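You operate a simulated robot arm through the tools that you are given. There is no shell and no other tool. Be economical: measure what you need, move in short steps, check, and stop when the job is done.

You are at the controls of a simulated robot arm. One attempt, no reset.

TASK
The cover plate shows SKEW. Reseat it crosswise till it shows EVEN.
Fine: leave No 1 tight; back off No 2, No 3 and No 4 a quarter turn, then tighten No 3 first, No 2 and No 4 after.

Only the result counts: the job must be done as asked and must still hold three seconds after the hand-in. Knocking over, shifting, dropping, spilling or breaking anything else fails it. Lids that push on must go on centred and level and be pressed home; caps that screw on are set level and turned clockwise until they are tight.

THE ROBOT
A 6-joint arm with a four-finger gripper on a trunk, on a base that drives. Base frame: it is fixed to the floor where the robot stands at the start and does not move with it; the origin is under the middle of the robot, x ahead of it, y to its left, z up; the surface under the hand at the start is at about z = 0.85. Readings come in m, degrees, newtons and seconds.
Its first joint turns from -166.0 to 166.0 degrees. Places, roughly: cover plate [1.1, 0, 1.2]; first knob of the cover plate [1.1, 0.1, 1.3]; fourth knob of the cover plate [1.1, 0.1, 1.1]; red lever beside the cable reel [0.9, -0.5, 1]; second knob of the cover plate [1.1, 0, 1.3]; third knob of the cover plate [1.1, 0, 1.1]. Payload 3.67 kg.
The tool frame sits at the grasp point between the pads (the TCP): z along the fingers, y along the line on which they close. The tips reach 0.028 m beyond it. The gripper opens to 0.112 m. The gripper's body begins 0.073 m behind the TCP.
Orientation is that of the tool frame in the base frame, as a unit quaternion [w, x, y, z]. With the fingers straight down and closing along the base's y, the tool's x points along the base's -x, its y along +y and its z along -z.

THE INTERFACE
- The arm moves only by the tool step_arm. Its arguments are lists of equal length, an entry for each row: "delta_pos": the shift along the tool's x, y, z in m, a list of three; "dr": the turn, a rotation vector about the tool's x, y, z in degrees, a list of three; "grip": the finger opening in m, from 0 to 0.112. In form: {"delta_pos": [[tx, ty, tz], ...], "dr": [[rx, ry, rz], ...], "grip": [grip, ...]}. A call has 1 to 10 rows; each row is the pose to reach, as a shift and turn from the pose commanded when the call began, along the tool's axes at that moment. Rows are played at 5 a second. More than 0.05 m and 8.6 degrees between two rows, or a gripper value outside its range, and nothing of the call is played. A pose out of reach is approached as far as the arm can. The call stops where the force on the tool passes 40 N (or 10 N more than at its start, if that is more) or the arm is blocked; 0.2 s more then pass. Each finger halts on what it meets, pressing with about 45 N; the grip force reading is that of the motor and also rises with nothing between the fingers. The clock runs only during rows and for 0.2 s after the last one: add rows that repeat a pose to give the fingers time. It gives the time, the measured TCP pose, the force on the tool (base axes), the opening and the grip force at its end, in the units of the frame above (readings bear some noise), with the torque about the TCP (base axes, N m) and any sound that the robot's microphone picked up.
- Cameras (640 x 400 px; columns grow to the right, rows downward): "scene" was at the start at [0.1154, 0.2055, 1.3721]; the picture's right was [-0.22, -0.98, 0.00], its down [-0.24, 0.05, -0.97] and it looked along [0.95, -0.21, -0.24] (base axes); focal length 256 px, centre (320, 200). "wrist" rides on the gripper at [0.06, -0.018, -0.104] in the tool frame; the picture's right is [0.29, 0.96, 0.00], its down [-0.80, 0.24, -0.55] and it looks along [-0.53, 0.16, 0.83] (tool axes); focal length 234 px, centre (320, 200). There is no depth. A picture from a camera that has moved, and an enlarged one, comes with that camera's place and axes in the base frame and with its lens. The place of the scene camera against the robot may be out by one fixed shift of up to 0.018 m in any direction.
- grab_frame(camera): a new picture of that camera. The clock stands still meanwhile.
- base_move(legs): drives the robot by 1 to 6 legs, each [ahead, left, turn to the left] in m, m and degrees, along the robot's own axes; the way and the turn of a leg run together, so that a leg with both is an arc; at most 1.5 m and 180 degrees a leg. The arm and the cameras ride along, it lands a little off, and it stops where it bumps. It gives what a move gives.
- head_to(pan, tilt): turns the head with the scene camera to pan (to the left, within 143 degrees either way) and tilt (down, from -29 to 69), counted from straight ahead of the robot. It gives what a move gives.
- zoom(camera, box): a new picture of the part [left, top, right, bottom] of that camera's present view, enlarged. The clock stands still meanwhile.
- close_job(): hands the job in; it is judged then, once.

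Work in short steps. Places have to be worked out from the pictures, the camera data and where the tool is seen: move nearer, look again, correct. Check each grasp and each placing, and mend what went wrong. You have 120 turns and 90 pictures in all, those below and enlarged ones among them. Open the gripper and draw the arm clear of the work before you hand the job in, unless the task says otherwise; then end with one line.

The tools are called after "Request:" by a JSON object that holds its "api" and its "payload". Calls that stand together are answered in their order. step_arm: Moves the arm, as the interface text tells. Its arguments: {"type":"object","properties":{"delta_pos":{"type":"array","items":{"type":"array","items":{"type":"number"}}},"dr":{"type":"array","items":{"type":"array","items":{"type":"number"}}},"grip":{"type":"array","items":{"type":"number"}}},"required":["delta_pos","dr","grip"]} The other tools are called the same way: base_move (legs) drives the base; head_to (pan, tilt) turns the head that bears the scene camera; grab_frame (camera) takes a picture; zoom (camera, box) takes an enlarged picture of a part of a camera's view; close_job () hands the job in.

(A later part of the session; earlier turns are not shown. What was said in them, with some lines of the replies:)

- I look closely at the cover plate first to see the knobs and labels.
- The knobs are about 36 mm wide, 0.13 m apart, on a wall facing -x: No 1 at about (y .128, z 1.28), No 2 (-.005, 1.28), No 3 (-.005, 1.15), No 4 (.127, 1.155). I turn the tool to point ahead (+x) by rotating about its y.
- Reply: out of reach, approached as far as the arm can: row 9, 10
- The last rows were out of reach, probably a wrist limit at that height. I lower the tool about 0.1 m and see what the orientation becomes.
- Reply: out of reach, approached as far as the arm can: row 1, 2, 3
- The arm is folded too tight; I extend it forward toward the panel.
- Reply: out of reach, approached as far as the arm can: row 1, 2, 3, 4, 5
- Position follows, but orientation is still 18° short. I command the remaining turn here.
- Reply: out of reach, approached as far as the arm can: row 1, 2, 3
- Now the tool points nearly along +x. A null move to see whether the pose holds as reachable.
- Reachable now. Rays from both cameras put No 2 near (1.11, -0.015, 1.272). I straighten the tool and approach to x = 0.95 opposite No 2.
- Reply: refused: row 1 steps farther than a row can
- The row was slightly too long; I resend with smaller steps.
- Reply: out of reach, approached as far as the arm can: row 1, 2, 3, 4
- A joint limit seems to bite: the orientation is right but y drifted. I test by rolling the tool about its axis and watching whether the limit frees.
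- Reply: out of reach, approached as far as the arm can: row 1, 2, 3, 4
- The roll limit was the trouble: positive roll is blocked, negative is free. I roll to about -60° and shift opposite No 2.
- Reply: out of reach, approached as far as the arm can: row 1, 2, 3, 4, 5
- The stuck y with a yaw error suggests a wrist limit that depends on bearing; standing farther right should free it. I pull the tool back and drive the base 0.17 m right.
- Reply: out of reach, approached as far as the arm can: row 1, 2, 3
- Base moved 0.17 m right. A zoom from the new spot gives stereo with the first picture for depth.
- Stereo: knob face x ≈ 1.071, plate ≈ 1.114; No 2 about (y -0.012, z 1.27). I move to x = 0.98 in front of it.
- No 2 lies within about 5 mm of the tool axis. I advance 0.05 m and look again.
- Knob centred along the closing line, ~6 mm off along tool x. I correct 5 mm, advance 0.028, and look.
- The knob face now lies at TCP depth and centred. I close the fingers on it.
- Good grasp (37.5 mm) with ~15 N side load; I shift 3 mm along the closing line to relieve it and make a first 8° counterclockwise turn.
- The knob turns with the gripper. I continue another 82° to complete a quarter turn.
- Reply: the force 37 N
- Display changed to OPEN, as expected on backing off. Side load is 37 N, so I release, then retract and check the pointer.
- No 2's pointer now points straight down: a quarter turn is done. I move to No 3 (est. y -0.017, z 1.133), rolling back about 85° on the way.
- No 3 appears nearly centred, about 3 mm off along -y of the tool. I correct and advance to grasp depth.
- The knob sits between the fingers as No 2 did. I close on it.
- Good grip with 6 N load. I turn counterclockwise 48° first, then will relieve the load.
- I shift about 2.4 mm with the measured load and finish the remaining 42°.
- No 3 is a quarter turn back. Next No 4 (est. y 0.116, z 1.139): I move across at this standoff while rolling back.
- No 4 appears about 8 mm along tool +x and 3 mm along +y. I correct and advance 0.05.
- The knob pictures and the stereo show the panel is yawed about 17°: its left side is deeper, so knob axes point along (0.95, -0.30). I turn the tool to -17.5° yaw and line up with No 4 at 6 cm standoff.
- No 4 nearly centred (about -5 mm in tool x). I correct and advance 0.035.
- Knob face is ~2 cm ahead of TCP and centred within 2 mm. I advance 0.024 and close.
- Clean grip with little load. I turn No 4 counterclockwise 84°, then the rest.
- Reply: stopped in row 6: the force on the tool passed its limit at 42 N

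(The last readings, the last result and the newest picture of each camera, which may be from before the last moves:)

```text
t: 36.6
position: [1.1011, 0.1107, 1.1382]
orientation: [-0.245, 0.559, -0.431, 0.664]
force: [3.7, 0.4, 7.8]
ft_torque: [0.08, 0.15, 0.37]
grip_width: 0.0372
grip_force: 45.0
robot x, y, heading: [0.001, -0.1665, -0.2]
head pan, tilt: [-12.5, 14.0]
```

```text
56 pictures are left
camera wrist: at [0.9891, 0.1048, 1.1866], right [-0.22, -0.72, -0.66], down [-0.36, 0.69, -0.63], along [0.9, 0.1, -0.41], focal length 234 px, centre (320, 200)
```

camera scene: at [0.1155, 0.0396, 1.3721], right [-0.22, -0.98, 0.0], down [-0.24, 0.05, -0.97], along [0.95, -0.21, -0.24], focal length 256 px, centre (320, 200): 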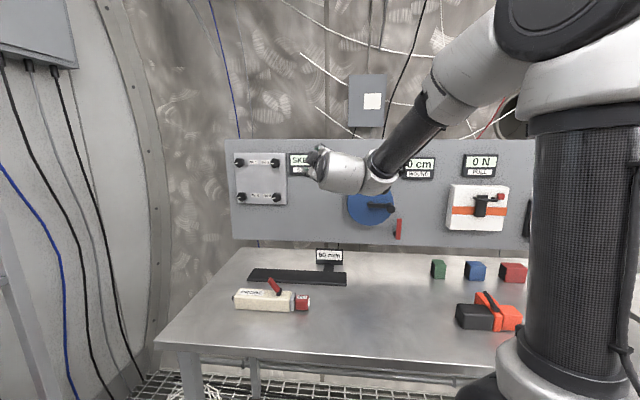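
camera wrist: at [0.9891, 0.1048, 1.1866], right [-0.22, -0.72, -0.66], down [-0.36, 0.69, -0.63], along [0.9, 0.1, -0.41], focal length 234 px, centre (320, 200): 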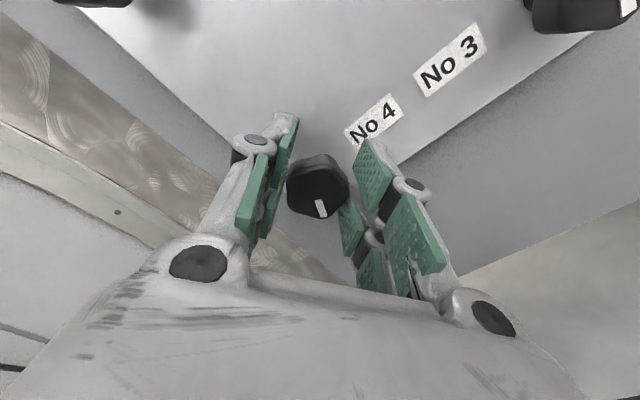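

It stopped at 42 N after 52°: the knob axis lies ~6 mm off in tool -x. I open, shift -6 mm in tool x, and regrip.

Request:
{"api": "step_arm", "payload": {"delta_pos": [[0, 0, 0], [0, 0, 0], [-0.006, -0.001, 0], [-0.006, -0.001, 0], [-0.006, -0.001, 0], [-0.006, -0.001, 0]], "dr": [[0, 0, 0], [0, 0, 0], [0, 0, 0], [0, 0, 0], [0, 0, 0], [0, 0, 0]], "grip": [0.07, 0.07, 0.07, 0.05, 0.02, 0.02]}}

Request:
{"api": "step_arm", "payload": {"delta_pos": [[0, 0, 0], [0, 0, 0], [0, 0, 0]], "dr": [[0, 0, -8], [0, 0, -16], [0, 0, -20]], "grip": [0.02, 0.02, 0.02]}}

```text
t: 38.0
position: [1.1042, 0.1176, 1.1355]
orientation: [-0.245, 0.56, -0.432, 0.664]
force: [3.4, 2.3, 3.2]
ft_torque: [-0.01, 0.0, 0.31]
grip_width: 0.0343
grip_force: 45.1
robot x, y, heading: [-0.0019, -0.1649, 0.3]
head pan, tilt: [-12.5, 14.0]
```

```text
t: 38.8
position: [1.1039, 0.1158, 1.1357]
orientation: [-0.125, 0.626, -0.328, 0.697]
force: [5.7, 2.1, 4.9]
ft_torque: [0.2, 0.61, 0.48]
grip_width: 0.0347
grip_force: 45.0
robot x, y, heading: [0.0023, -0.1634, -0.2]
head pan, tilt: [-12.5, 14.0]
```

Loads are low now; I finish the last 18° and look before releasing.

Request:
{"api": "step_arm", "payload": {"delta_pos": [[0, 0, 0], [0, 0, 0], [0, 0, 0]], "dr": [[0, 0, -8], [0, 0, -16], [0, 0, -18]], "grip": [0.02, 0.02, 0.02]}}

Request:
{"api": "step_arm", "payload": {"delta_pos": [[0, 0, 0], [0, 0, 0], [0, 0, -0.03], [0, 0, -0.07], [0, 0, -0.1]], "dr": [[0, 0, 0], [0, 0, 0], [0, 0, 0], [0, 0, 0], [0, 0, 0]], "grip": [0.07, 0.07, 0.07, 0.07, 0.07]}}

Request:
{"api": "grab_frame", "payload": {"camera": "wrist"}}

```text
t: 39.6
position: [1.1033, 0.1181, 1.1353]
orientation: [-0.015, 0.669, -0.225, 0.708]
force: [9.4, 5.5, 9.7]
ft_torque: [0.2, 0.62, 0.44]
grip_width: 0.0344
grip_force: 44.9
robot x, y, heading: [0.0003, -0.1677, -0.4]
head pan, tilt: [-12.5, 14.0]
```

```text
t: 40.8
position: [1.0078, 0.1461, 1.1335]
orientation: [-0.014, 0.67, -0.226, 0.707]
force: [1.2, 0.5, 0.0]
ft_torque: [0.02, 0.0, 0.04]
grip_width: 0.0697
grip_force: 0.0
robot x, y, heading: [-0.0019, -0.1654, -0.0]
head pan, tilt: [-12.5, 14.0]
```

```text
55 pictures are left
camera wrist: at [0.9071, 0.1752, 1.1974], right [-0.3, -0.95, -0.05], down [-0.51, 0.21, -0.83], along [0.8, -0.22, -0.55], focal length 234 px, centre (320, 200)
```

wrist: 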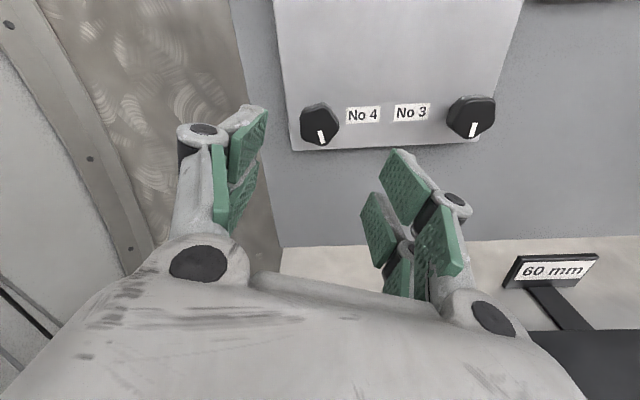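

All three appear about a quarter turn back. I check all pointers from the scene camera, since the angle may matter.

Request:
{"api": "zoom", "payload": {"camera": "scene", "box": [220, 135, 340, 210]}}

Request:
{"api": "zoom", "payload": {"camera": "wrist", "box": [280, 60, 520, 210]}}

```text
5.33 times, centred on (280, 172) of scene
camera zoom: at [0.1161, 0.0396, 1.3721], right [-0.22, -0.98, 0.0], down [-0.24, 0.05, -0.97], along [0.95, -0.21, -0.24], focal length 1365 px, centre (533, 347)
```

zoom: 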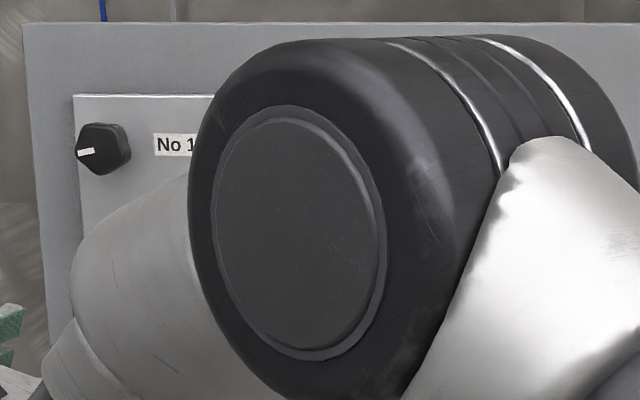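

```text
2.67 times, centred on (400, 135) of wrist
camera zoom: at [0.9071, 0.1752, 1.1974], right [-0.3, -0.95, -0.05], down [-0.51, 0.21, -0.83], along [0.8, -0.22, -0.55], focal length 624 px, centre (107, 373)
```

zoom: 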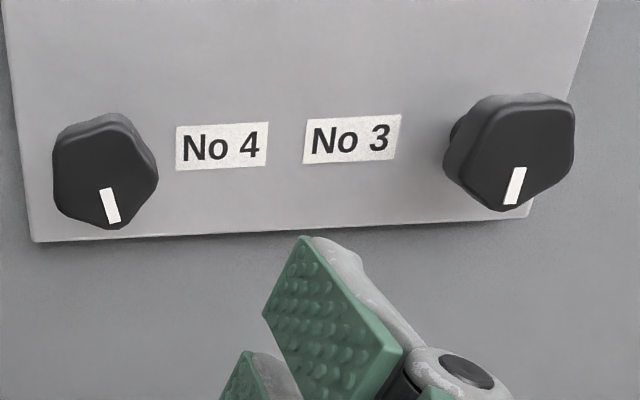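

All three are a quarter turn back. Now tighten No 3 first: from this roll (-160°) there is plenty of clockwise travel. I move sideways to a 5 cm standoff before No 3.

Request:
{"api": "step_arm", "payload": {"delta_pos": [[0.015, 0.04, 0], [0.03, 0.08, 0], [0.046, 0.1227, 0.01], [0.046, 0.1227, 0.0497], [0.046, 0.1227, 0.0497]], "dr": [[0, 0, 0], [0, 0, 0], [0, 0, 0], [0, 0, 0], [0, 0, 0]], "grip": [0.07, 0.07, 0.07, 0.07, 0.07]}}

Request:
{"api": "grab_frame", "payload": {"camera": "wrist"}}

```text
t: 42.0
position: [1.015, 0.0064, 1.1376]
orientation: [-0.016, 0.67, -0.226, 0.707]
force: [0.8, 0.2, 0.5]
ft_torque: [0.01, -0.01, -0.02]
grip_width: 0.0701
grip_force: 0.1
robot x, y, heading: [-0.0001, -0.1623, -0.1]
head pan, tilt: [-12.5, 14.0]
```

```text
52 pictures are left
camera wrist: at [0.914, 0.0353, 1.2009], right [-0.3, -0.95, -0.06], down [-0.51, 0.21, -0.83], along [0.8, -0.22, -0.55], focal length 234 px, centre (320, 200)
```

wrist: 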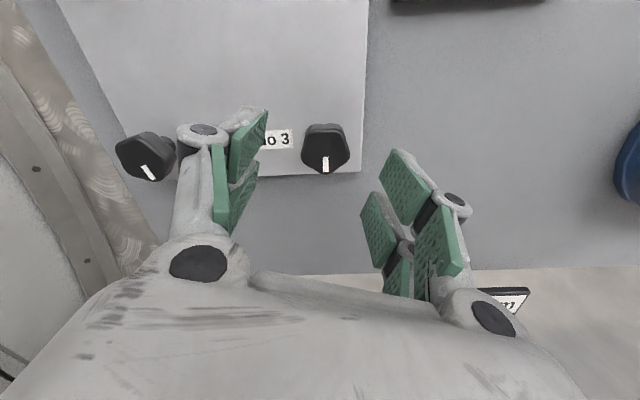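

No 3 is ~4 mm toward tool +y. I correct, advance 0.03 and look.

Request:
{"api": "step_arm", "payload": {"delta_pos": [[0.001, 0.004, 0.01], [0.001, 0.004, 0.02], [0.001, 0.004, 0.03], [0.001, 0.004, 0.03]], "dr": [[0, 0, 0], [0, 0, 0], [0, 0, 0], [0, 0, 0]], "grip": [0.07, 0.07, 0.07, 0.07]}}

Request:
{"api": "grab_frame", "payload": {"camera": "wrist"}}

```text
t: 43.0
position: [1.0432, -0.0054, 1.1356]
orientation: [-0.015, 0.67, -0.226, 0.707]
force: [0.0, 0.5, 0.4]
ft_torque: [-0.03, -0.01, 0.0]
grip_width: 0.0697
grip_force: 0.1
robot x, y, heading: [0.0023, -0.1655, -0.1]
head pan, tilt: [-12.5, 14.0]
```

```text
51 pictures are left
camera wrist: at [0.9431, 0.023, 1.1997], right [-0.3, -0.95, -0.05], down [-0.51, 0.21, -0.83], along [0.8, -0.22, -0.55], focal length 234 px, centre (320, 200)
```

wrist: 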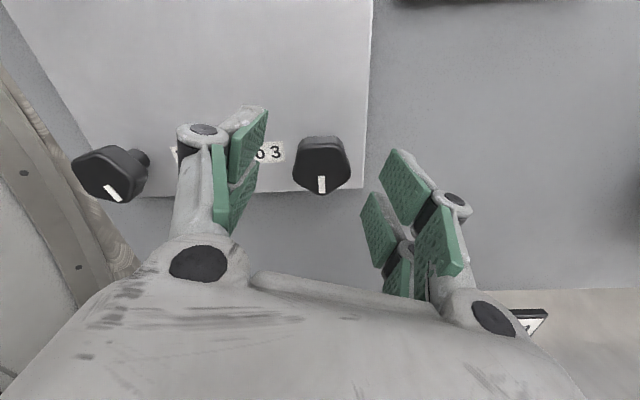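

Face is ~2.9 cm ahead, centred. I advance 0.027 with small corrections and close.

Request:
{"api": "step_arm", "payload": {"delta_pos": [[-0.001, 0.0015, 0.013], [-0.001, 0.0015, 0.027], [-0.001, 0.0015, 0.027], [-0.001, 0.0015, 0.027], [-0.001, 0.0015, 0.027]], "dr": [[0, 0, 0], [0, 0, 0], [0, 0, 0], [0, 0, 0], [0, 0, 0]], "grip": [0.07, 0.07, 0.04, 0.02, 0.02]}}

Request:
{"api": "grab_frame", "payload": {"camera": "wrist"}}

```text
t: 44.2
position: [1.0695, -0.0134, 1.1343]
orientation: [-0.013, 0.67, -0.227, 0.707]
force: [2.2, -0.6, -0.7]
ft_torque: [0.06, 0.25, 0.19]
grip_width: 0.0353
grip_force: 45.3
robot x, y, heading: [-0.0012, -0.1678, -0.1]
head pan, tilt: [-12.5, 14.0]
```

```text
50 pictures are left
camera wrist: at [0.9684, 0.0144, 1.1982], right [-0.3, -0.95, -0.06], down [-0.51, 0.21, -0.83], along [0.8, -0.22, -0.55], focal length 234 px, centre (320, 200)
```

wrist: 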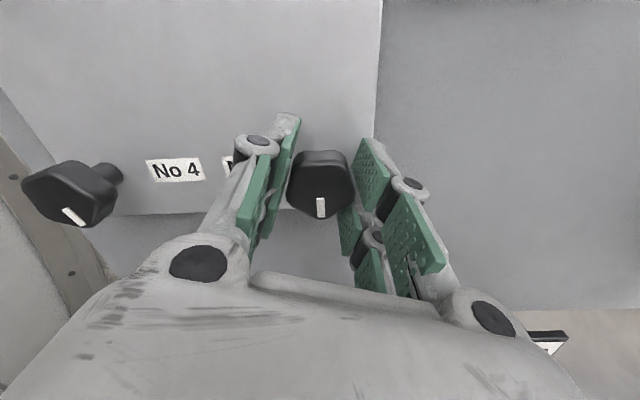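

Centred grip with little load. I tighten No 3 clockwise 60° first and read the load.

Request:
{"api": "step_arm", "payload": {"delta_pos": [[0, 0, 0], [0, 0, 0], [0, 0, 0], [0, 0, 0], [0, 0, 0], [0, 0, 0], [0, 0, 0], [0, 0, 0]], "dr": [[0, 0, 8], [0, 0, 16], [0, 0, 24], [0, 0, 32], [0, 0, 40], [0, 0, 48], [0, 0, 56], [0, 0, 60]], "grip": [0.02, 0.02, 0.02, 0.02, 0.02, 0.02, 0.02, 0.02]}}

```text
t: 46.0
position: [1.0702, -0.0132, 1.1349]
orientation: [-0.368, 0.466, -0.53, 0.605]
force: [16.4, 5.3, 11.3]
ft_torque: [-0.08, -0.34, 0.11]
grip_width: 0.0352
grip_force: 45.4
robot x, y, heading: [0.0016, -0.1644, 0.1]
head pan, tilt: [-12.5, 14.0]
```

No stop yet; loads are modest. I ease along the load (2 mm) and turn on 30° more.

Request:
{"api": "step_arm", "payload": {"delta_pos": [[-0.001, -0.002, 0.002], [-0.001, -0.002, 0.002], [-0.001, -0.002, 0.002], [-0.001, -0.002, 0.002]], "dr": [[0, 0, 8], [0, 0, 16], [0, 0, 24], [0, 0, 30]], "grip": [0.02, 0.02, 0.02, 0.02]}}

Request:
{"api": "grab_frame", "payload": {"camera": "wrist"}}

```text
t: 47.0
position: [1.0699, -0.0146, 1.1354]
orientation: [0.511, -0.312, 0.634, -0.489]
force: [-35.0, -0.4, -6.8]
ft_torque: [-0.19, 0.13, -0.29]
grip_width: 0.0353
grip_force: 44.9
robot x, y, heading: [-0.0023, -0.1636, -0.1]
head pan, tilt: [-12.5, 14.0]
```

```text
49 pictures are left
camera wrist: at [0.9512, -0.0414, 1.1333], right [0.02, 0.05, -1.0], down [-0.28, 0.96, 0.05], along [0.96, 0.28, 0.03], focal length 234 px, centre (320, 200)
```

wrist: 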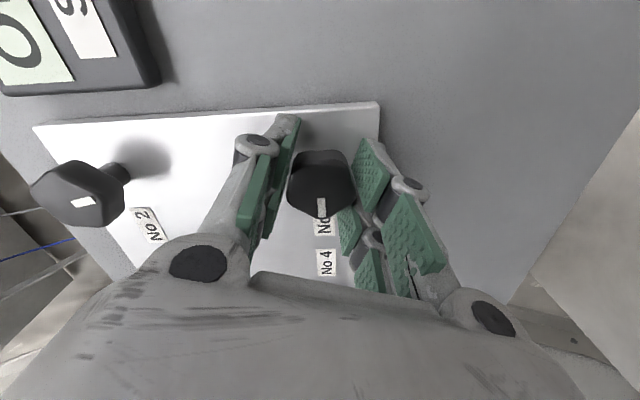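

Axial load is 35 N; I back off 3 mm axially (keeping grip) and turn another 8° to feel for the stop.

Request:
{"api": "step_arm", "payload": {"delta_pos": [[0, 0, -0.003], [0, 0, -0.003], [0, 0, -0.003]], "dr": [[0, 0, 0], [0, 0, 4], [0, 0, 8]], "grip": [0.02, 0.02, 0.02]}}

```text
t: 47.8
position: [1.0696, -0.0146, 1.1345]
orientation: [0.543, -0.268, 0.655, -0.453]
force: [3.5, -7.3, -7.8]
ft_torque: [-0.34, 0.2, -0.2]
grip_width: 0.0348
grip_force: 44.9
robot x, y, heading: [0.0003, -0.1666, -0.2]
head pan, tilt: [-12.5, 14.0]
```

Resisting torque is growing (≈0.4 N m). I turn on in small steps.

Request:
{"api": "step_arm", "payload": {"delta_pos": [[0, 0, 0], [0, 0, 0], [0, 0, 0]], "dr": [[0, 0, 4], [0, 0, 8], [0, 0, 12]], "grip": [0.02, 0.02, 0.02]}}

Request:
{"api": "grab_frame", "payload": {"camera": "wrist"}}

```text
t: 48.6
position: [1.0694, -0.0156, 1.1355]
orientation: [0.588, -0.198, 0.679, -0.392]
force: [-1.6, -14.1, -12.5]
ft_torque: [-0.75, 0.46, -0.25]
grip_width: 0.0343
grip_force: 45.0
robot x, y, heading: [-0.0018, -0.1608, -0.1]
head pan, tilt: [-12.5, 14.0]
```

```text
48 pictures are left
camera wrist: at [0.9519, -0.037, 1.1119], right [0.12, 0.38, -0.92], down [-0.3, 0.9, 0.33], along [0.95, 0.23, 0.22], focal length 234 px, centre (320, 200)
```

wrist: 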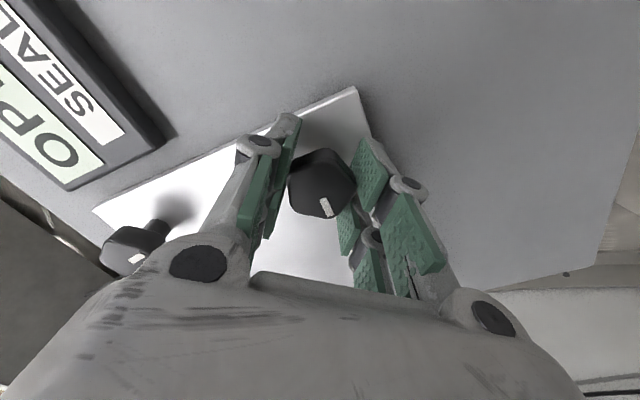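

Torque now ≈0.85 N m and the pointer begins to slip in the fingers — nearly tight. One more 8° nudge to confirm.

Request:
{"api": "step_arm", "payload": {"delta_pos": [[0, 0, 0], [0, 0, 0], [0, 0, 0]], "dr": [[0, 0, 4], [0, 0, 8], [0, 0, 8]], "grip": [0.02, 0.02, 0.02]}}

Request:
{"api": "grab_frame", "payload": {"camera": "wrist"}}

```text
t: 49.4
position: [1.0687, -0.0145, 1.1348]
orientation: [0.613, -0.151, 0.691, -0.351]
force: [-6.4, -19.2, -17.2]
ft_torque: [-1.18, 0.56, -0.12]
grip_width: 0.0347
grip_force: 44.6
robot x, y, heading: [-0.0003, -0.167, -0.2]
head pan, tilt: [-12.5, 14.0]
```

```text
47 pictures are left
camera wrist: at [0.9531, -0.033, 1.1043], right [0.16, 0.49, -0.86], down [-0.31, 0.85, 0.43], along [0.94, 0.2, 0.29], focal length 234 px, centre (320, 200)
```

wrist: 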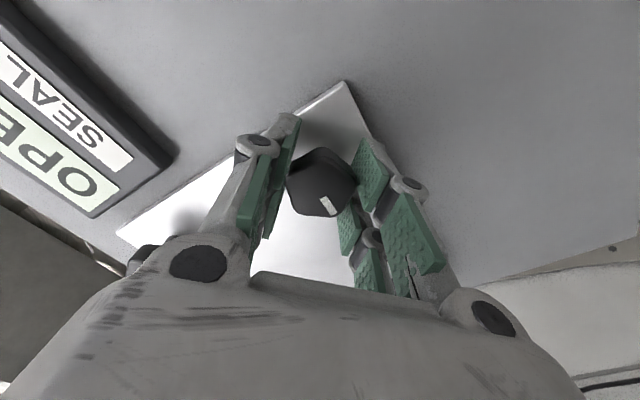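

Torque 1.3 N m and the knob no longer follows: No 3 is tight. I release, retract and check.

Request:
{"api": "step_arm", "payload": {"delta_pos": [[0, 0, 0], [0, 0, 0], [0, 0, -0.03], [0, 0, -0.07], [0, 0, -0.09]], "dr": [[0, 0, 0], [0, 0, 0], [0, 0, 0], [0, 0, 0], [0, 0, 0]], "grip": [0.07, 0.07, 0.07, 0.07, 0.07]}}

Request:
{"api": "grab_frame", "payload": {"camera": "wrist"}}

```text
t: 50.6
position: [0.9821, 0.012, 1.1375]
orientation: [0.614, -0.151, 0.69, -0.352]
force: [-0.2, -0.3, 0.1]
ft_torque: [-0.02, -0.02, -0.05]
grip_width: 0.0703
grip_force: 0.1
robot x, y, heading: [-0.001, -0.1676, -0.0]
head pan, tilt: [-12.5, 14.0]
```

```text
46 pictures are left
camera wrist: at [0.8674, -0.006, 1.1053], right [0.16, 0.49, -0.86], down [-0.32, 0.85, 0.43], along [0.94, 0.2, 0.29], focal length 234 px, centre (320, 200)
```

wrist: 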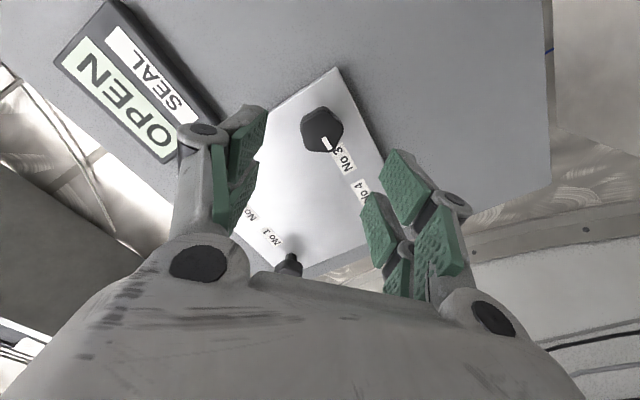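

No 3's pointer is back toward its label: tight. Next No 2: I move up 0.1265 m and roll back 84° and then the rest.

Request:
{"api": "step_arm", "payload": {"delta_pos": [[-0.0094, -0.00846, 0], [-0.0188, -0.0169, 0], [-0.0282, -0.0254, 0], [-0.0376, -0.0338, 0], [-0.047, -0.0423, 0], [-0.0564, -0.0508, 0], [-0.0658, -0.0592, 0], [-0.0752, -0.0677, 0], [-0.0846, -0.0761, 0], [-0.094, -0.0846, 0]], "dr": [[0, 0, -8.4], [0, 0, -16.8], [0, 0, -25.2], [0, 0, -33.6], [0, 0, -42], [0, 0, -50.4], [0, 0, -58.8], [0, 0, -67.2], [0, 0, -75.6], [0, 0, -84]], "grip": [0.07, 0.07, 0.07, 0.07, 0.07, 0.07, 0.07, 0.07, 0.07, 0.07]}}

Request:
{"api": "step_arm", "payload": {"delta_pos": [[0, 0, 0.01], [0, 0, 0.02], [0, 0, 0.03], [0, 0, 0.04], [0, 0, 0.04]], "dr": [[0, 0, -8.4], [0, 0, -16.8], [0, 0, -25.2], [0, 0, -33], [0, 0, -33]], "grip": [0.07, 0.07, 0.07, 0.07, 0.07]}}

Request:
{"api": "grab_frame", "payload": {"camera": "wrist"}}

```text
t: 52.8
position: [0.9814, 0.0141, 1.2621]
orientation: [-0.221, 0.574, -0.412, 0.672]
force: [0.4, 0.2, 1.0]
ft_torque: [-0.01, 0.0, 0.04]
grip_width: 0.0699
grip_force: 0.1
robot x, y, heading: [-0.0, -0.1673, 0.1]
head pan, tilt: [-12.5, 14.0]
```

```text
t: 54.0
position: [1.0197, 0.0036, 1.2632]
orientation: [-0.022, 0.668, -0.231, 0.707]
force: [-0.8, 0.5, 0.1]
ft_torque: [-0.01, -0.05, 0.0]
grip_width: 0.0699
grip_force: 0.1
robot x, y, heading: [-0.0012, -0.1644, 0.1]
head pan, tilt: [-12.5, 14.0]
```

```text
45 pictures are left
camera wrist: at [0.9185, 0.03, 1.3267], right [-0.3, -0.95, -0.07], down [-0.51, 0.22, -0.83], along [0.81, -0.21, -0.55], focal length 234 px, centre (320, 200)
```

wrist: 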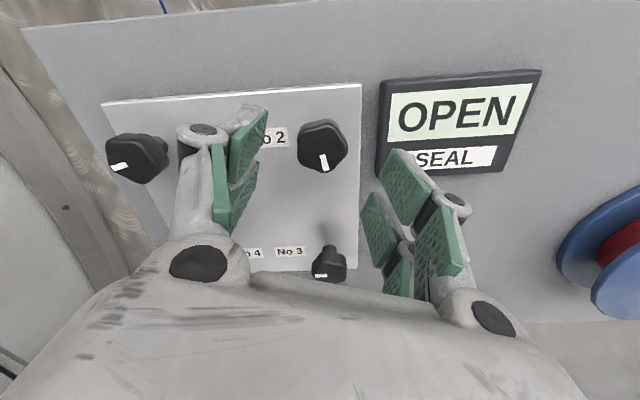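

No 2 is well centred. The display is close on the right, so I narrow the fingers to 0.056 and advance 0.03.

Request:
{"api": "step_arm", "payload": {"delta_pos": [[0.001, 0.001, 0], [0.001, 0.002, 0.015], [0.001, 0.002, 0.03], [0.001, 0.002, 0.03]], "dr": [[0, 0, 0], [0, 0, 0], [0, 0, 0], [0, 0, 0]], "grip": [0.056, 0.056, 0.056, 0.056]}}

Request:
{"api": "grab_frame", "payload": {"camera": "wrist"}}

```text
t: 55.0
position: [1.0472, -0.01, 1.2627]
orientation: [-0.022, 0.668, -0.231, 0.707]
force: [0.7, -0.8, 0.0]
ft_torque: [0.01, -0.01, -0.02]
grip_width: 0.0558
grip_force: 0.0
robot x, y, heading: [0.0005, -0.1678, -0.2]
head pan, tilt: [-12.5, 14.0]
```

```text
44 pictures are left
camera wrist: at [0.9468, 0.018, 1.3265], right [-0.3, -0.95, -0.07], down [-0.51, 0.22, -0.83], along [0.81, -0.21, -0.55], focal length 234 px, centre (320, 200)
```

wrist: 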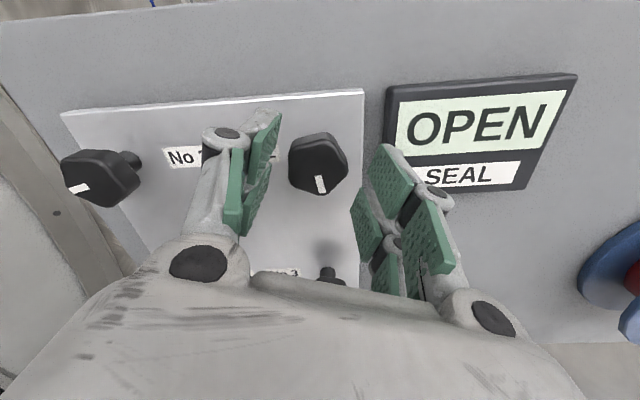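

Matches the No 3 approach picture. I advance 0.025 and close.

Request:
{"api": "step_arm", "payload": {"delta_pos": [[0, 0, 0.012], [0, 0, 0.025], [0, 0, 0.025], [0, 0, 0.025], [0, 0, 0.025]], "dr": [[0, 0, 0], [0, 0, 0], [0, 0, 0], [0, 0, 0], [0, 0, 0]], "grip": [0.056, 0.056, 0.04, 0.02, 0.02]}}

Request:
{"api": "grab_frame", "payload": {"camera": "wrist"}}

```text
t: 56.2
position: [1.0712, -0.0151, 1.2637]
orientation: [-0.022, 0.667, -0.23, 0.708]
force: [13.7, 13.0, 11.7]
ft_torque: [0.02, 0.16, 0.38]
grip_width: 0.0347
grip_force: 44.7
robot x, y, heading: [0.0, -0.1652, 0.0]
head pan, tilt: [-12.5, 14.0]
```

```text
43 pictures are left
camera wrist: at [0.9706, 0.0129, 1.327], right [-0.3, -0.95, -0.07], down [-0.51, 0.22, -0.83], along [0.81, -0.21, -0.55], focal length 234 px, centre (320, 200)
```

wrist: 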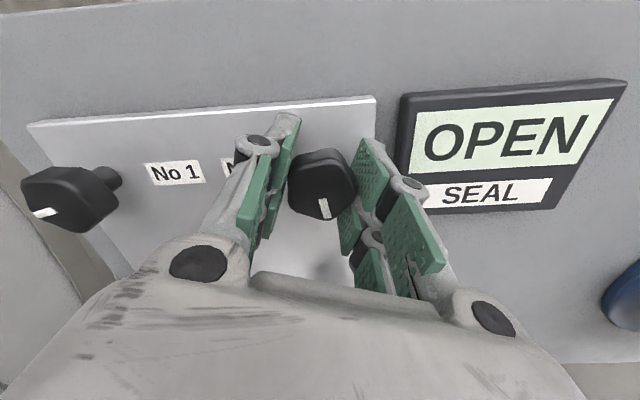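

Gripped; side load ~20 N. I relieve by 3 mm toward the load and tighten clockwise 56°.

Request:
{"api": "step_arm", "payload": {"delta_pos": [[0.0008, -0.003, 0.001], [0.0008, -0.003, 0.001], [0.0008, -0.003, 0.001], [0.0008, -0.003, 0.001], [0.0008, -0.003, 0.001], [0.0008, -0.003, 0.001], [0.0008, -0.003, 0.001], [0.0008, -0.003, 0.001]], "dr": [[0, 0, 0], [0, 0, 8], [0, 0, 16], [0, 0, 24], [0, 0, 32], [0, 0, 40], [0, 0, 48], [0, 0, 56]], "grip": [0.02, 0.02, 0.02, 0.02, 0.02, 0.02, 0.02, 0.02]}}

```text
t: 57.3
position: [1.0715, -0.0145, 1.2655]
orientation: [-0.191, 0.591, -0.388, 0.681]
force: [-17.7, -1.9, 1.2]
ft_torque: [0.1, 0.25, -0.35]
grip_width: 0.0338
grip_force: 44.8
robot x, y, heading: [-0.0005, -0.1676, -0.1]
head pan, tilt: [-12.5, 14.0]
stopped in row 5: the force on the tool passed its limit at 41 N (the readings are from after the stop); the commanded pose is now the measured one
```

Stopped on force after ~28°; the load is axial now. I back off 2 mm axially and go on.

Request:
{"api": "step_arm", "payload": {"delta_pos": [[0, 0, -0.002], [0, 0, -0.002], [0, 0, -0.002], [0, 0, -0.002], [0, 0, -0.002]], "dr": [[0, 0, 0], [0, 0, 8], [0, 0, 16], [0, 0, 24], [0, 0, 30]], "grip": [0.02, 0.02, 0.02, 0.02, 0.02]}}

Request:
{"api": "grab_frame", "payload": {"camera": "wrist"}}

```text
t: 58.5
position: [1.0723, -0.0155, 1.2645]
orientation: [-0.362, 0.47, -0.528, 0.608]
force: [17.7, -2.1, 16.5]
ft_torque: [-0.08, -0.22, -0.85]
grip_width: 0.0339
grip_force: 44.9
robot x, y, heading: [-0.0027, -0.1633, 0.1]
head pan, tilt: [-12.5, 14.0]
```

```text
42 pictures are left
camera wrist: at [0.9556, -0.0358, 1.2951], right [-0.14, -0.44, -0.89], down [-0.3, 0.87, -0.39], along [0.94, 0.22, -0.26], focal length 234 px, centre (320, 200)
```

wrist: 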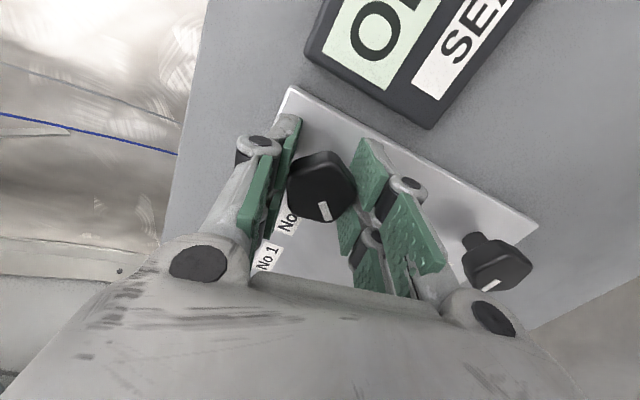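

I relieve (up 3 mm, axial 1.5 mm) and turn 32° more.

Request:
{"api": "step_arm", "payload": {"delta_pos": [[0.0005, -0.003, 0.0015], [0.0005, -0.003, 0.0015], [0.0005, -0.003, 0.0015], [0.0005, -0.003, 0.0015], [0.0005, -0.003, 0.0015]], "dr": [[0, 0, 0], [0, 0, 8], [0, 0, 16], [0, 0, 24], [0, 0, 32]], "grip": [0.02, 0.02, 0.02, 0.02, 0.02]}}

```text
t: 59.7
position: [1.0723, -0.0155, 1.2656]
orientation: [0.514, -0.307, 0.638, -0.484]
force: [-29.8, -11.7, -18.3]
ft_torque: [-0.09, -0.19, 0.02]
grip_width: 0.0336
grip_force: 45.3
robot x, y, heading: [0.001, -0.1699, 0.0]
head pan, tilt: [-12.5, 14.0]
```

Relieving again (~3 mm along the load), then on 16° feeling for the stop.

Request:
{"api": "step_arm", "payload": {"delta_pos": [[0.003, 0.0015, -0.0025], [0.003, 0.0015, -0.0025], [0.003, 0.0015, -0.0025], [0.003, 0.0015, -0.0025]], "dr": [[0, 0, 0], [0, 0, 6], [0, 0, 12], [0, 0, 16]], "grip": [0.02, 0.02, 0.02, 0.02]}}

Request:
{"api": "grab_frame", "payload": {"camera": "wrist"}}

```text
t: 60.7
position: [1.0707, -0.015, 1.2655]
orientation: [0.578, -0.215, 0.673, -0.408]
force: [21.6, 6.9, 11.0]
ft_torque: [-0.12, 0.19, -0.1]
grip_width: 0.034
grip_force: 40.3
robot x, y, heading: [-0.0042, -0.1686, -0.1]
head pan, tilt: [-12.5, 14.0]
```

```text
41 pictures are left
camera wrist: at [0.9529, -0.0391, 1.2443], right [0.11, 0.33, -0.94], down [-0.29, 0.91, 0.29], along [0.95, 0.25, 0.19], focal length 234 px, centre (320, 200)
```

wrist: 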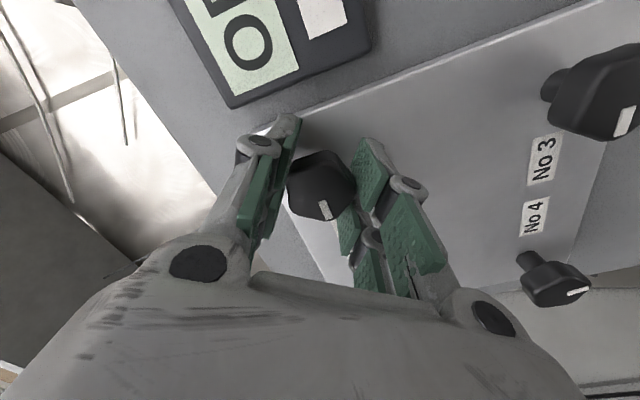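

No slip yet, torque still low at ~106°. I continue clockwise to find the stop.

Request:
{"api": "step_arm", "payload": {"delta_pos": [[-0.0015, -0.001, 0.0015], [-0.0015, -0.001, 0.0015], [-0.0015, -0.001, 0.0015]], "dr": [[0, 0, 5], [0, 0, 10], [0, 0, 12]], "grip": [0.02, 0.02, 0.02]}}

Request:
{"api": "grab_frame", "payload": {"camera": "wrist"}}

```text
t: 61.5
position: [1.0702, -0.014, 1.2636]
orientation: [0.616, -0.144, 0.692, -0.346]
force: [-23.5, 5.4, -8.5]
ft_torque: [-1.37, 0.2, -0.14]
grip_width: 0.035
grip_force: 45.0
robot x, y, heading: [-0.0009, -0.1652, 0.2]
head pan, tilt: [-12.5, 14.0]
```

```text
40 pictures are left
camera wrist: at [0.955, -0.0335, 1.2332], right [0.16, 0.51, -0.85], down [-0.32, 0.84, 0.44], along [0.94, 0.2, 0.29], focal length 234 px, centre (320, 200)
```

wrist: 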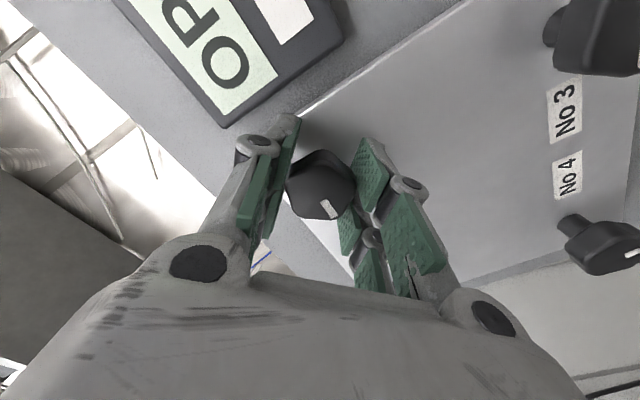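

Torque 1.37 N m and the pointer slips in the fingers: No 2 is tight. Release and retract.

Request:
{"api": "step_arm", "payload": {"delta_pos": [[0, 0, 0], [0, 0, 0], [0, 0, -0.03], [0, 0, -0.07], [0, 0, -0.09]], "dr": [[0, 0, 0], [0, 0, 0], [0, 0, 0], [0, 0, 0], [0, 0, 0]], "grip": [0.06, 0.06, 0.06, 0.06, 0.06]}}

Request:
{"api": "grab_frame", "payload": {"camera": "wrist"}}

```text
t: 62.7
position: [0.9877, 0.0109, 1.2645]
orientation: [0.617, -0.142, 0.692, -0.346]
force: [0.8, -0.3, -0.5]
ft_torque: [0.01, -0.03, 0.0]
grip_width: 0.06
grip_force: 0.0
robot x, y, heading: [0.0031, -0.1726, -0.1]
head pan, tilt: [-12.5, 14.0]
```

```text
39 pictures are left
camera wrist: at [0.8711, -0.0081, 1.2328], right [0.16, 0.51, -0.85], down [-0.31, 0.84, 0.44], along [0.94, 0.19, 0.3], focal length 234 px, centre (320, 200)
```

wrist: 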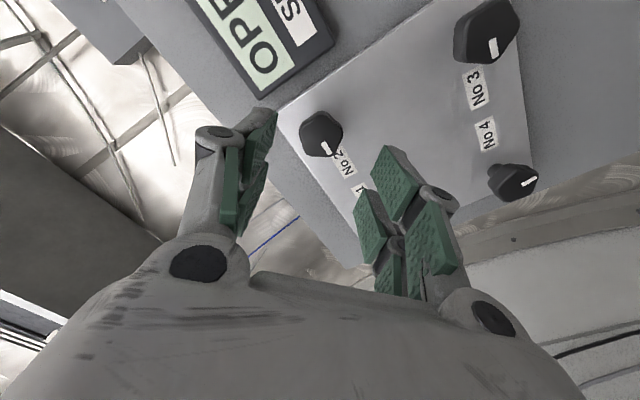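

No 2 points to its label. Now No 4: I move diagonally to its standoff while rolling back 84°, then the rest with some advance.

Request:
{"api": "step_arm", "payload": {"delta_pos": [[0.001, 0.019, -0.011], [0.002, 0.037, -0.011], [0.002, 0.056, -0.011], [0.003, 0.075, -0.011], [0.004, 0.094, -0.011], [0.005, 0.112, -0.011], [0.006, 0.131, -0.011], [0.006, 0.15, -0.011], [0.007, 0.168, -0.011], [0.008, 0.187, -0.011]], "dr": [[0, 0, -8.4], [0, 0, -16.8], [0, 0, -25.2], [0, 0, -33.6], [0, 0, -42], [0, 0, -50.4], [0, 0, -58.8], [0, 0, -67.2], [0, 0, -75.6], [0, 0, -84]], "grip": [0.07, 0.07, 0.07, 0.07, 0.07, 0.07, 0.07, 0.07, 0.07, 0.07]}}

Request:
{"api": "step_arm", "payload": {"delta_pos": [[0, 0, 0.01], [0, 0, 0.02], [0, 0, 0.03], [0, 0, 0.04], [0, 0, 0.04]], "dr": [[0, 0, -8.4], [0, 0, -16.8], [0, 0, -25.2], [0, 0, -33], [0, 0, -33]], "grip": [0.07, 0.07, 0.07, 0.07, 0.07]}}

Request:
{"api": "grab_frame", "payload": {"camera": "wrist"}}

```text
t: 64.9
position: [1.0152, 0.1451, 1.1371]
orientation: [-0.226, 0.57, -0.418, 0.67]
force: [0.3, 0.4, 0.4]
ft_torque: [0.02, 0.06, 0.03]
grip_width: 0.07
grip_force: 0.1
robot x, y, heading: [0.0009, -0.1627, -0.3]
head pan, tilt: [-12.5, 14.0]
```

```text
t: 66.1
position: [1.0548, 0.1312, 1.1363]
orientation: [-0.026, 0.666, -0.237, 0.707]
force: [0.4, 0.4, 0.0]
ft_torque: [0.0, 0.01, 0.01]
grip_width: 0.0701
grip_force: 0.1
robot x, y, heading: [-0.0011, -0.1655, -0.1]
head pan, tilt: [-12.5, 14.0]
```

```text
38 pictures are left
camera wrist: at [0.9539, 0.1584, 1.2001], right [-0.3, -0.95, -0.09], down [-0.51, 0.24, -0.83], along [0.81, -0.2, -0.55], focal length 234 px, centre (320, 200)
```

wrist: 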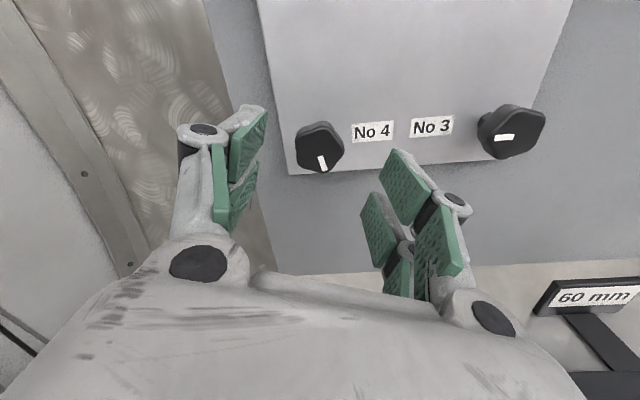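

Centred on No 4. I advance 0.05 to the earlier grasp depth and close.

Request:
{"api": "step_arm", "payload": {"delta_pos": [[0, 0, 0.015], [0, 0, 0.03], [0, 0, 0.04], [0, 0, 0.05], [0, 0, 0.05], [0, 0, 0.05], [0, 0, 0.05]], "dr": [[0, 0, 0], [0, 0, 0], [0, 0, 0], [0, 0, 0], [0, 0, 0], [0, 0, 0], [0, 0, 0]], "grip": [0.07, 0.07, 0.07, 0.07, 0.04, 0.02, 0.02]}}

Request:
{"api": "grab_frame", "payload": {"camera": "wrist"}}

```text
t: 67.7
position: [1.1021, 0.1166, 1.1365]
orientation: [-0.028, 0.666, -0.237, 0.707]
force: [10.2, 7.9, 2.6]
ft_torque: [0.09, 0.15, 0.6]
grip_width: 0.0347
grip_force: 45.3
robot x, y, heading: [0.0022, -0.17, 0.2]
head pan, tilt: [-12.5, 14.0]
```

```text
37 pictures are left
camera wrist: at [1.001, 0.1438, 1.1996], right [-0.3, -0.95, -0.09], down [-0.51, 0.24, -0.83], along [0.81, -0.2, -0.55], focal length 234 px, centre (320, 200)
```

wrist: 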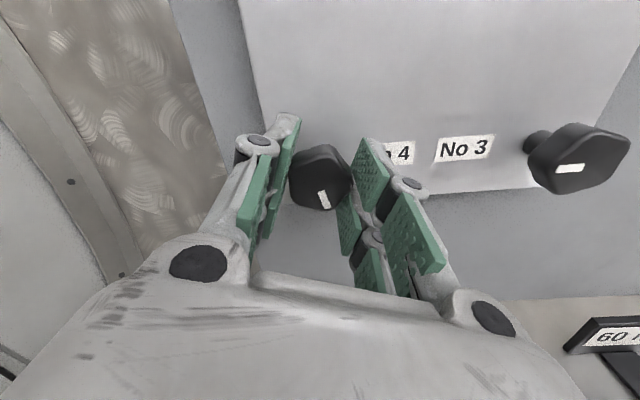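

Gripped. I relieve 2 mm and tighten clockwise 40°.

Request:
{"api": "step_arm", "payload": {"delta_pos": [[0, -0.002, 0.001], [0, -0.002, 0.001], [0, -0.002, 0.001], [0, -0.002, 0.001], [0, -0.002, 0.001], [0, -0.002, 0.001]], "dr": [[0, 0, 0], [0, 0, 8], [0, 0, 16], [0, 0, 24], [0, 0, 32], [0, 0, 40]], "grip": [0.02, 0.02, 0.02, 0.02, 0.02, 0.02]}}

```text
t: 69.1
position: [1.103, 0.1175, 1.1345]
orientation: [-0.238, 0.563, -0.43, 0.665]
force: [-5.5, -1.8, 0.5]
ft_torque: [-0.01, 0.15, -0.06]
grip_width: 0.0343
grip_force: 45.4
robot x, y, heading: [-0.0005, -0.1639, -0.2]
head pan, tilt: [-12.5, 14.0]
stopped in row 6: the force on the tool passed its limit at 42 N (the readings are from after the stop); the commanded pose is now the measured one
```

Stopped on force near 38°, now unloaded. I continue with 28°.

Request:
{"api": "step_arm", "payload": {"delta_pos": [[0, 0, 0], [0, 0, 0], [0, 0, 0], [0, 0, 0]], "dr": [[0, 0, 8], [0, 0, 16], [0, 0, 24], [0, 0, 28]], "grip": [0.02, 0.02, 0.02, 0.02]}}

```text
t: 70.1
position: [1.1033, 0.1164, 1.1357]
orientation: [-0.393, 0.442, -0.554, 0.587]
force: [-21.0, -5.4, -4.2]
ft_torque: [-0.01, -0.04, -0.46]
grip_width: 0.0343
grip_force: 44.8
robot x, y, heading: [0.0008, -0.1658, -0.2]
head pan, tilt: [-12.5, 14.0]
```

I ease 2 mm sideways and axially, and turn 28° more.

Request:
{"api": "step_arm", "payload": {"delta_pos": [[0.002, 0, -0.002], [0.002, 0, -0.002], [0.002, 0, -0.002], [0.002, 0, -0.002], [0.002, 0, -0.002]], "dr": [[0, 0, 0], [0, 0, 8], [0, 0, 16], [0, 0, 24], [0, 0, 28]], "grip": [0.02, 0.02, 0.02, 0.02, 0.02]}}

Request:
{"api": "grab_frame", "payload": {"camera": "wrist"}}

```text
t: 71.0
position: [1.1033, 0.1172, 1.1345]
orientation: [0.479, -0.353, 0.614, -0.519]
force: [15.0, 2.8, -0.1]
ft_torque: [0.09, 0.22, 0.79]
grip_width: 0.0341
grip_force: 45.3
robot x, y, heading: [-0.0009, -0.1619, -0.3]
head pan, tilt: [-12.5, 14.0]
stopped in row 4: the force on the tool passed its limit at 42 N (the readings are from after the stop); the commanded pose is now the measured one
```

```text
36 pictures are left
camera wrist: at [0.9846, 0.0896, 1.141], right [-0.02, -0.06, -1.0], down [-0.28, 0.96, -0.06], along [0.96, 0.28, -0.04], focal length 234 px, centre (320, 200)
```

wrist: 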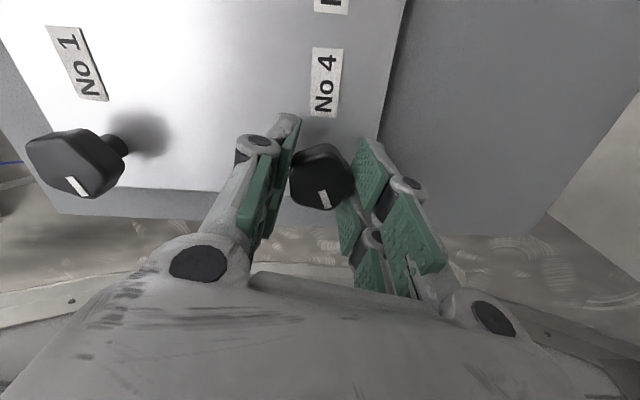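

Still turning freely (~83°). I continue 16°.

Request:
{"api": "step_arm", "payload": {"delta_pos": [[0, 0, 0.001], [0, 0, 0.001], [0, 0, 0.001], [0, 0, 0.001]], "dr": [[0, 0, 5], [0, 0, 10], [0, 0, 16], [0, 0, 16]], "grip": [0.02, 0.02, 0.02, 0.02]}}

```text
t: 72.0
position: [1.1032, 0.1167, 1.1348]
orientation: [0.546, -0.264, 0.657, -0.447]
force: [-4.3, 5.6, -6.9]
ft_torque: [-0.04, -0.23, 0.29]
grip_width: 0.0342
grip_force: 45.5
robot x, y, heading: [-0.002, -0.1687, -0.2]
head pan, tilt: [-12.5, 14.0]
```

No stop yet; another 12°.

Request:
{"api": "step_arm", "payload": {"delta_pos": [[0, 0, 0], [0, 0, 0], [0, 0, 0]], "dr": [[0, 0, 5], [0, 0, 10], [0, 0, 14]], "grip": [0.02, 0.02, 0.02]}}

Request:
{"api": "grab_frame", "payload": {"camera": "wrist"}}

```text
t: 72.8
position: [1.1042, 0.1172, 1.135]
orientation: [0.597, -0.181, 0.684, -0.378]
force: [-3.3, 6.9, -10.8]
ft_torque: [-0.94, 0.49, 0.18]
grip_width: 0.0346
grip_force: 45.5
robot x, y, heading: [0.0004, -0.165, -0.3]
head pan, tilt: [-12.5, 14.0]
```

```text
35 pictures are left
camera wrist: at [0.9867, 0.0957, 1.1092], right [0.13, 0.42, -0.9], down [-0.3, 0.88, 0.37], along [0.94, 0.22, 0.24], focal length 234 px, centre (320, 200)
```

wrist: 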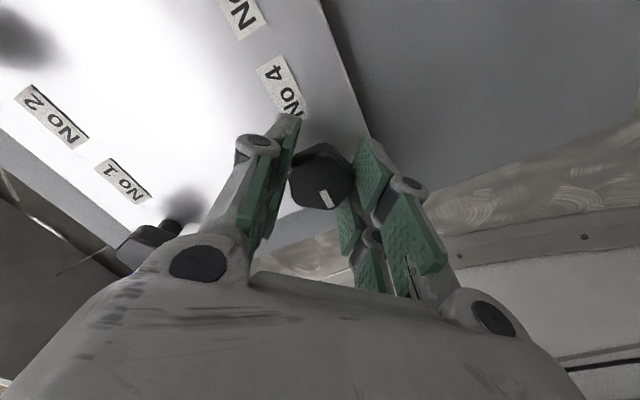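

Torque has jumped to ≈1.05 N m: the stop is reached. A final 8° press to the same torque as the others.

Request:
{"api": "step_arm", "payload": {"delta_pos": [[0, 0, 0], [0, 0, 0], [0, 0, 0]], "dr": [[0, 0, 4], [0, 0, 8], [0, 0, 8]], "grip": [0.02, 0.02, 0.02]}}

Request:
{"api": "step_arm", "payload": {"delta_pos": [[0, 0, 0], [0, 0, 0], [0, 0, -0.03], [0, 0, -0.07], [0, 0, -0.11]], "dr": [[0, 0, 0], [0, 0, 0], [0, 0, 0], [0, 0, 0], [0, 0, 0]], "grip": [0.07, 0.07, 0.07, 0.07, 0.07]}}

Request:
{"api": "grab_frame", "payload": {"camera": "wrist"}}

Request:
{"api": "grab_frame", "payload": {"camera": "scene"}}

```text
t: 73.5
position: [1.1039, 0.1171, 1.1351]
orientation: [0.622, -0.133, 0.695, -0.336]
force: [-5.2, 7.9, -11.4]
ft_torque: [-1.45, 0.65, 0.25]
grip_width: 0.0353
grip_force: 45.2
robot x, y, heading: [0.0014, -0.1678, -0.3]
head pan, tilt: [-12.5, 14.0]
```

```text
t: 74.8
position: [0.998, 0.1501, 1.1348]
orientation: [0.622, -0.132, 0.696, -0.334]
force: [0.4, 0.0, -1.1]
ft_torque: [-0.03, -0.03, 0.01]
grip_width: 0.0699
grip_force: 0.0
robot x, y, heading: [0.0028, -0.167, -0.0]
head pan, tilt: [-12.5, 14.0]
```

```text
34 pictures are left
camera wrist: at [0.8823, 0.1327, 1.1019], right [0.17, 0.54, -0.83], down [-0.32, 0.82, 0.47], along [0.93, 0.19, 0.31], focal length 234 px, centre (320, 200)
```

wrist: 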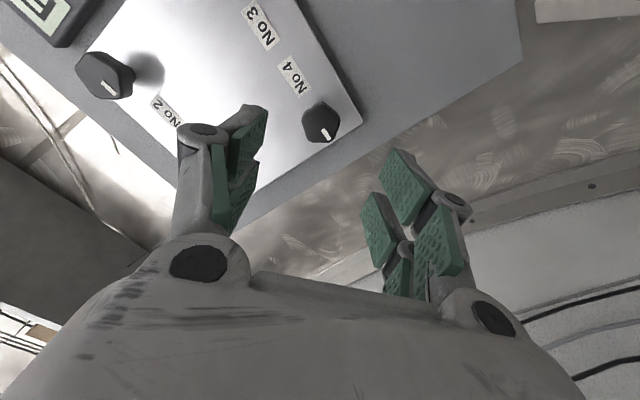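

```text
33 pictures are left
camera scene: at [0.1162, 0.0395, 1.3721], right [-0.22, -0.98, 0.0], down [-0.24, 0.05, -0.97], along [0.95, -0.21, -0.24], focal length 256 px, centre (320, 200)
```

scene: 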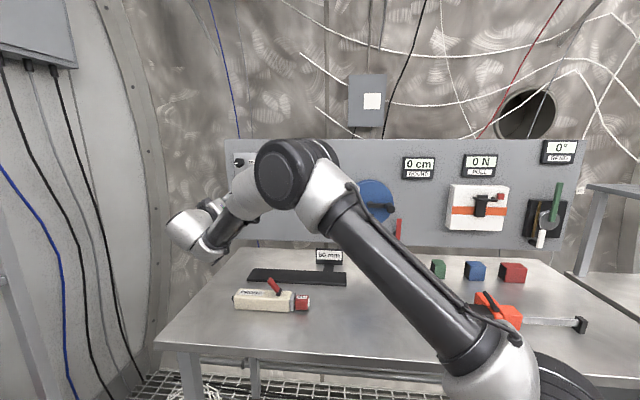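

No 4 is tight (1.58 N m). I draw the arm further back to read the display.

Request:
{"api": "step_arm", "payload": {"delta_pos": [[-0.01, 0, -0.04], [-0.02, 0, -0.08], [-0.03, 0, -0.12], [-0.03, 0, -0.14]], "dr": [[0, 0, 0], [0, 0, 0], [0, 0, 0], [0, 0, 0]], "grip": [0.07, 0.07, 0.07, 0.07]}}

Request:
{"api": "grab_frame", "payload": {"camera": "wrist"}}

```text
t: 75.8
position: [0.8687, 0.211, 1.1606]
orientation: [0.622, -0.133, 0.695, -0.335]
force: [0.4, 0.2, 0.3]
ft_torque: [0.0, -0.02, 0.0]
grip_width: 0.0699
grip_force: 0.1
robot x, y, heading: [-0.0011, -0.1695, 0.0]
head pan, tilt: [-12.5, 14.0]
```

```text
32 pictures are left
camera wrist: at [0.7539, 0.1941, 1.1272], right [0.17, 0.53, -0.83], down [-0.32, 0.82, 0.47], along [0.93, 0.19, 0.31], focal length 234 px, centre (320, 200)
```

wrist: 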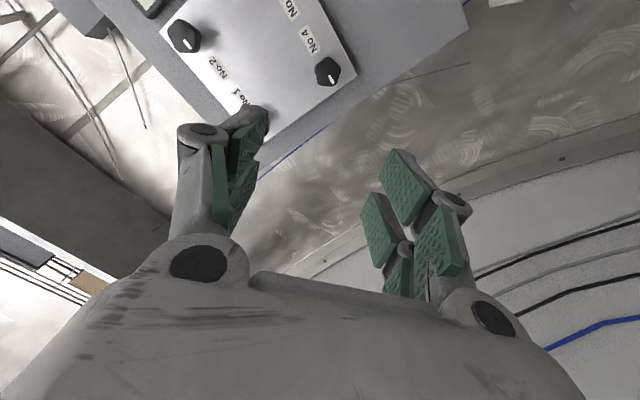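

The display is just out of view; I move the hand 0.15 m right and look again.

Request:
{"api": "step_arm", "payload": {"delta_pos": [[0.024, -0.03, 0], [0.046, -0.06, 0], [0.07, -0.09, 0], [0.092, -0.118, 0], [0.092, -0.118, 0]], "dr": [[0, 0, 0], [0, 0, 0], [0, 0, 0], [0, 0, 0], [0, 0, 0]], "grip": [0.07, 0.07, 0.07, 0.07, 0.07]}}

Request:
{"api": "grab_frame", "payload": {"camera": "wrist"}}

Request:
{"api": "grab_frame", "payload": {"camera": "scene"}}

```text
t: 77.0
position: [0.823, 0.0679, 1.1662]
orientation: [0.622, -0.132, 0.695, -0.334]
force: [1.1, 0.5, -0.2]
ft_torque: [-0.01, 0.0, 0.0]
grip_width: 0.0699
grip_force: 0.0
robot x, y, heading: [0.0003, -0.1652, -0.3]
head pan, tilt: [-12.5, 14.0]
```

```text
31 pictures are left
camera wrist: at [0.708, 0.0512, 1.1317], right [0.17, 0.54, -0.83], down [-0.32, 0.82, 0.47], along [0.93, 0.19, 0.31], focal length 234 px, centre (320, 200)
```

wrist: 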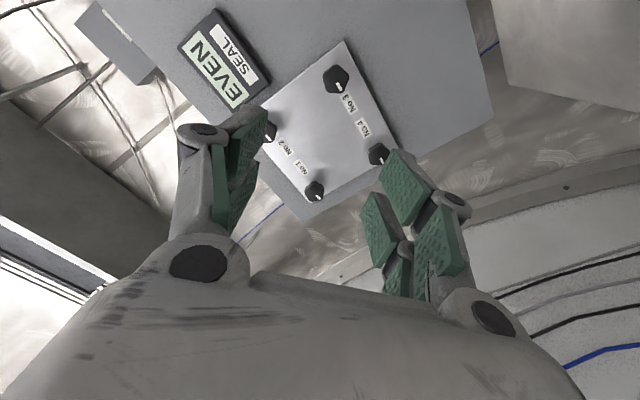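

```text
30 pictures are left
camera scene: at [0.1158, 0.0397, 1.3721], right [-0.22, -0.98, 0.0], down [-0.24, 0.05, -0.97], along [0.95, -0.21, -0.24], focal length 256 px, centre (320, 200)
```

scene: 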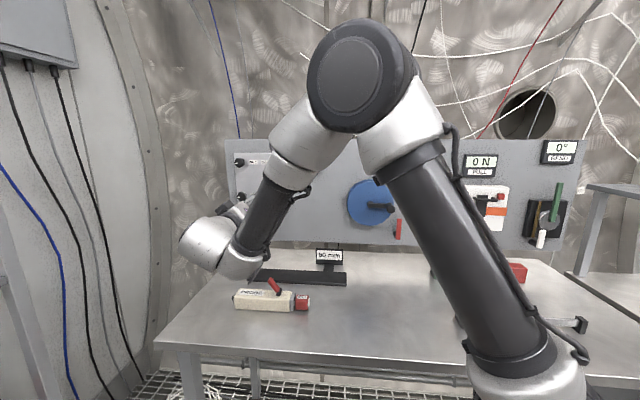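

The display reads EVEN, all knobs point to their labels, the gripper is open and clear of the work. I hand it in.

Request:
{"api": "close_job", "payload": {}}

```text
The job is handed in.
```

The cover plate now shows EVEN. No 1 was left tight. No 2, No 3 and No 4 were each backed off a quarter turn, then tightened with No 3 first, followed by No 2 and No 4.
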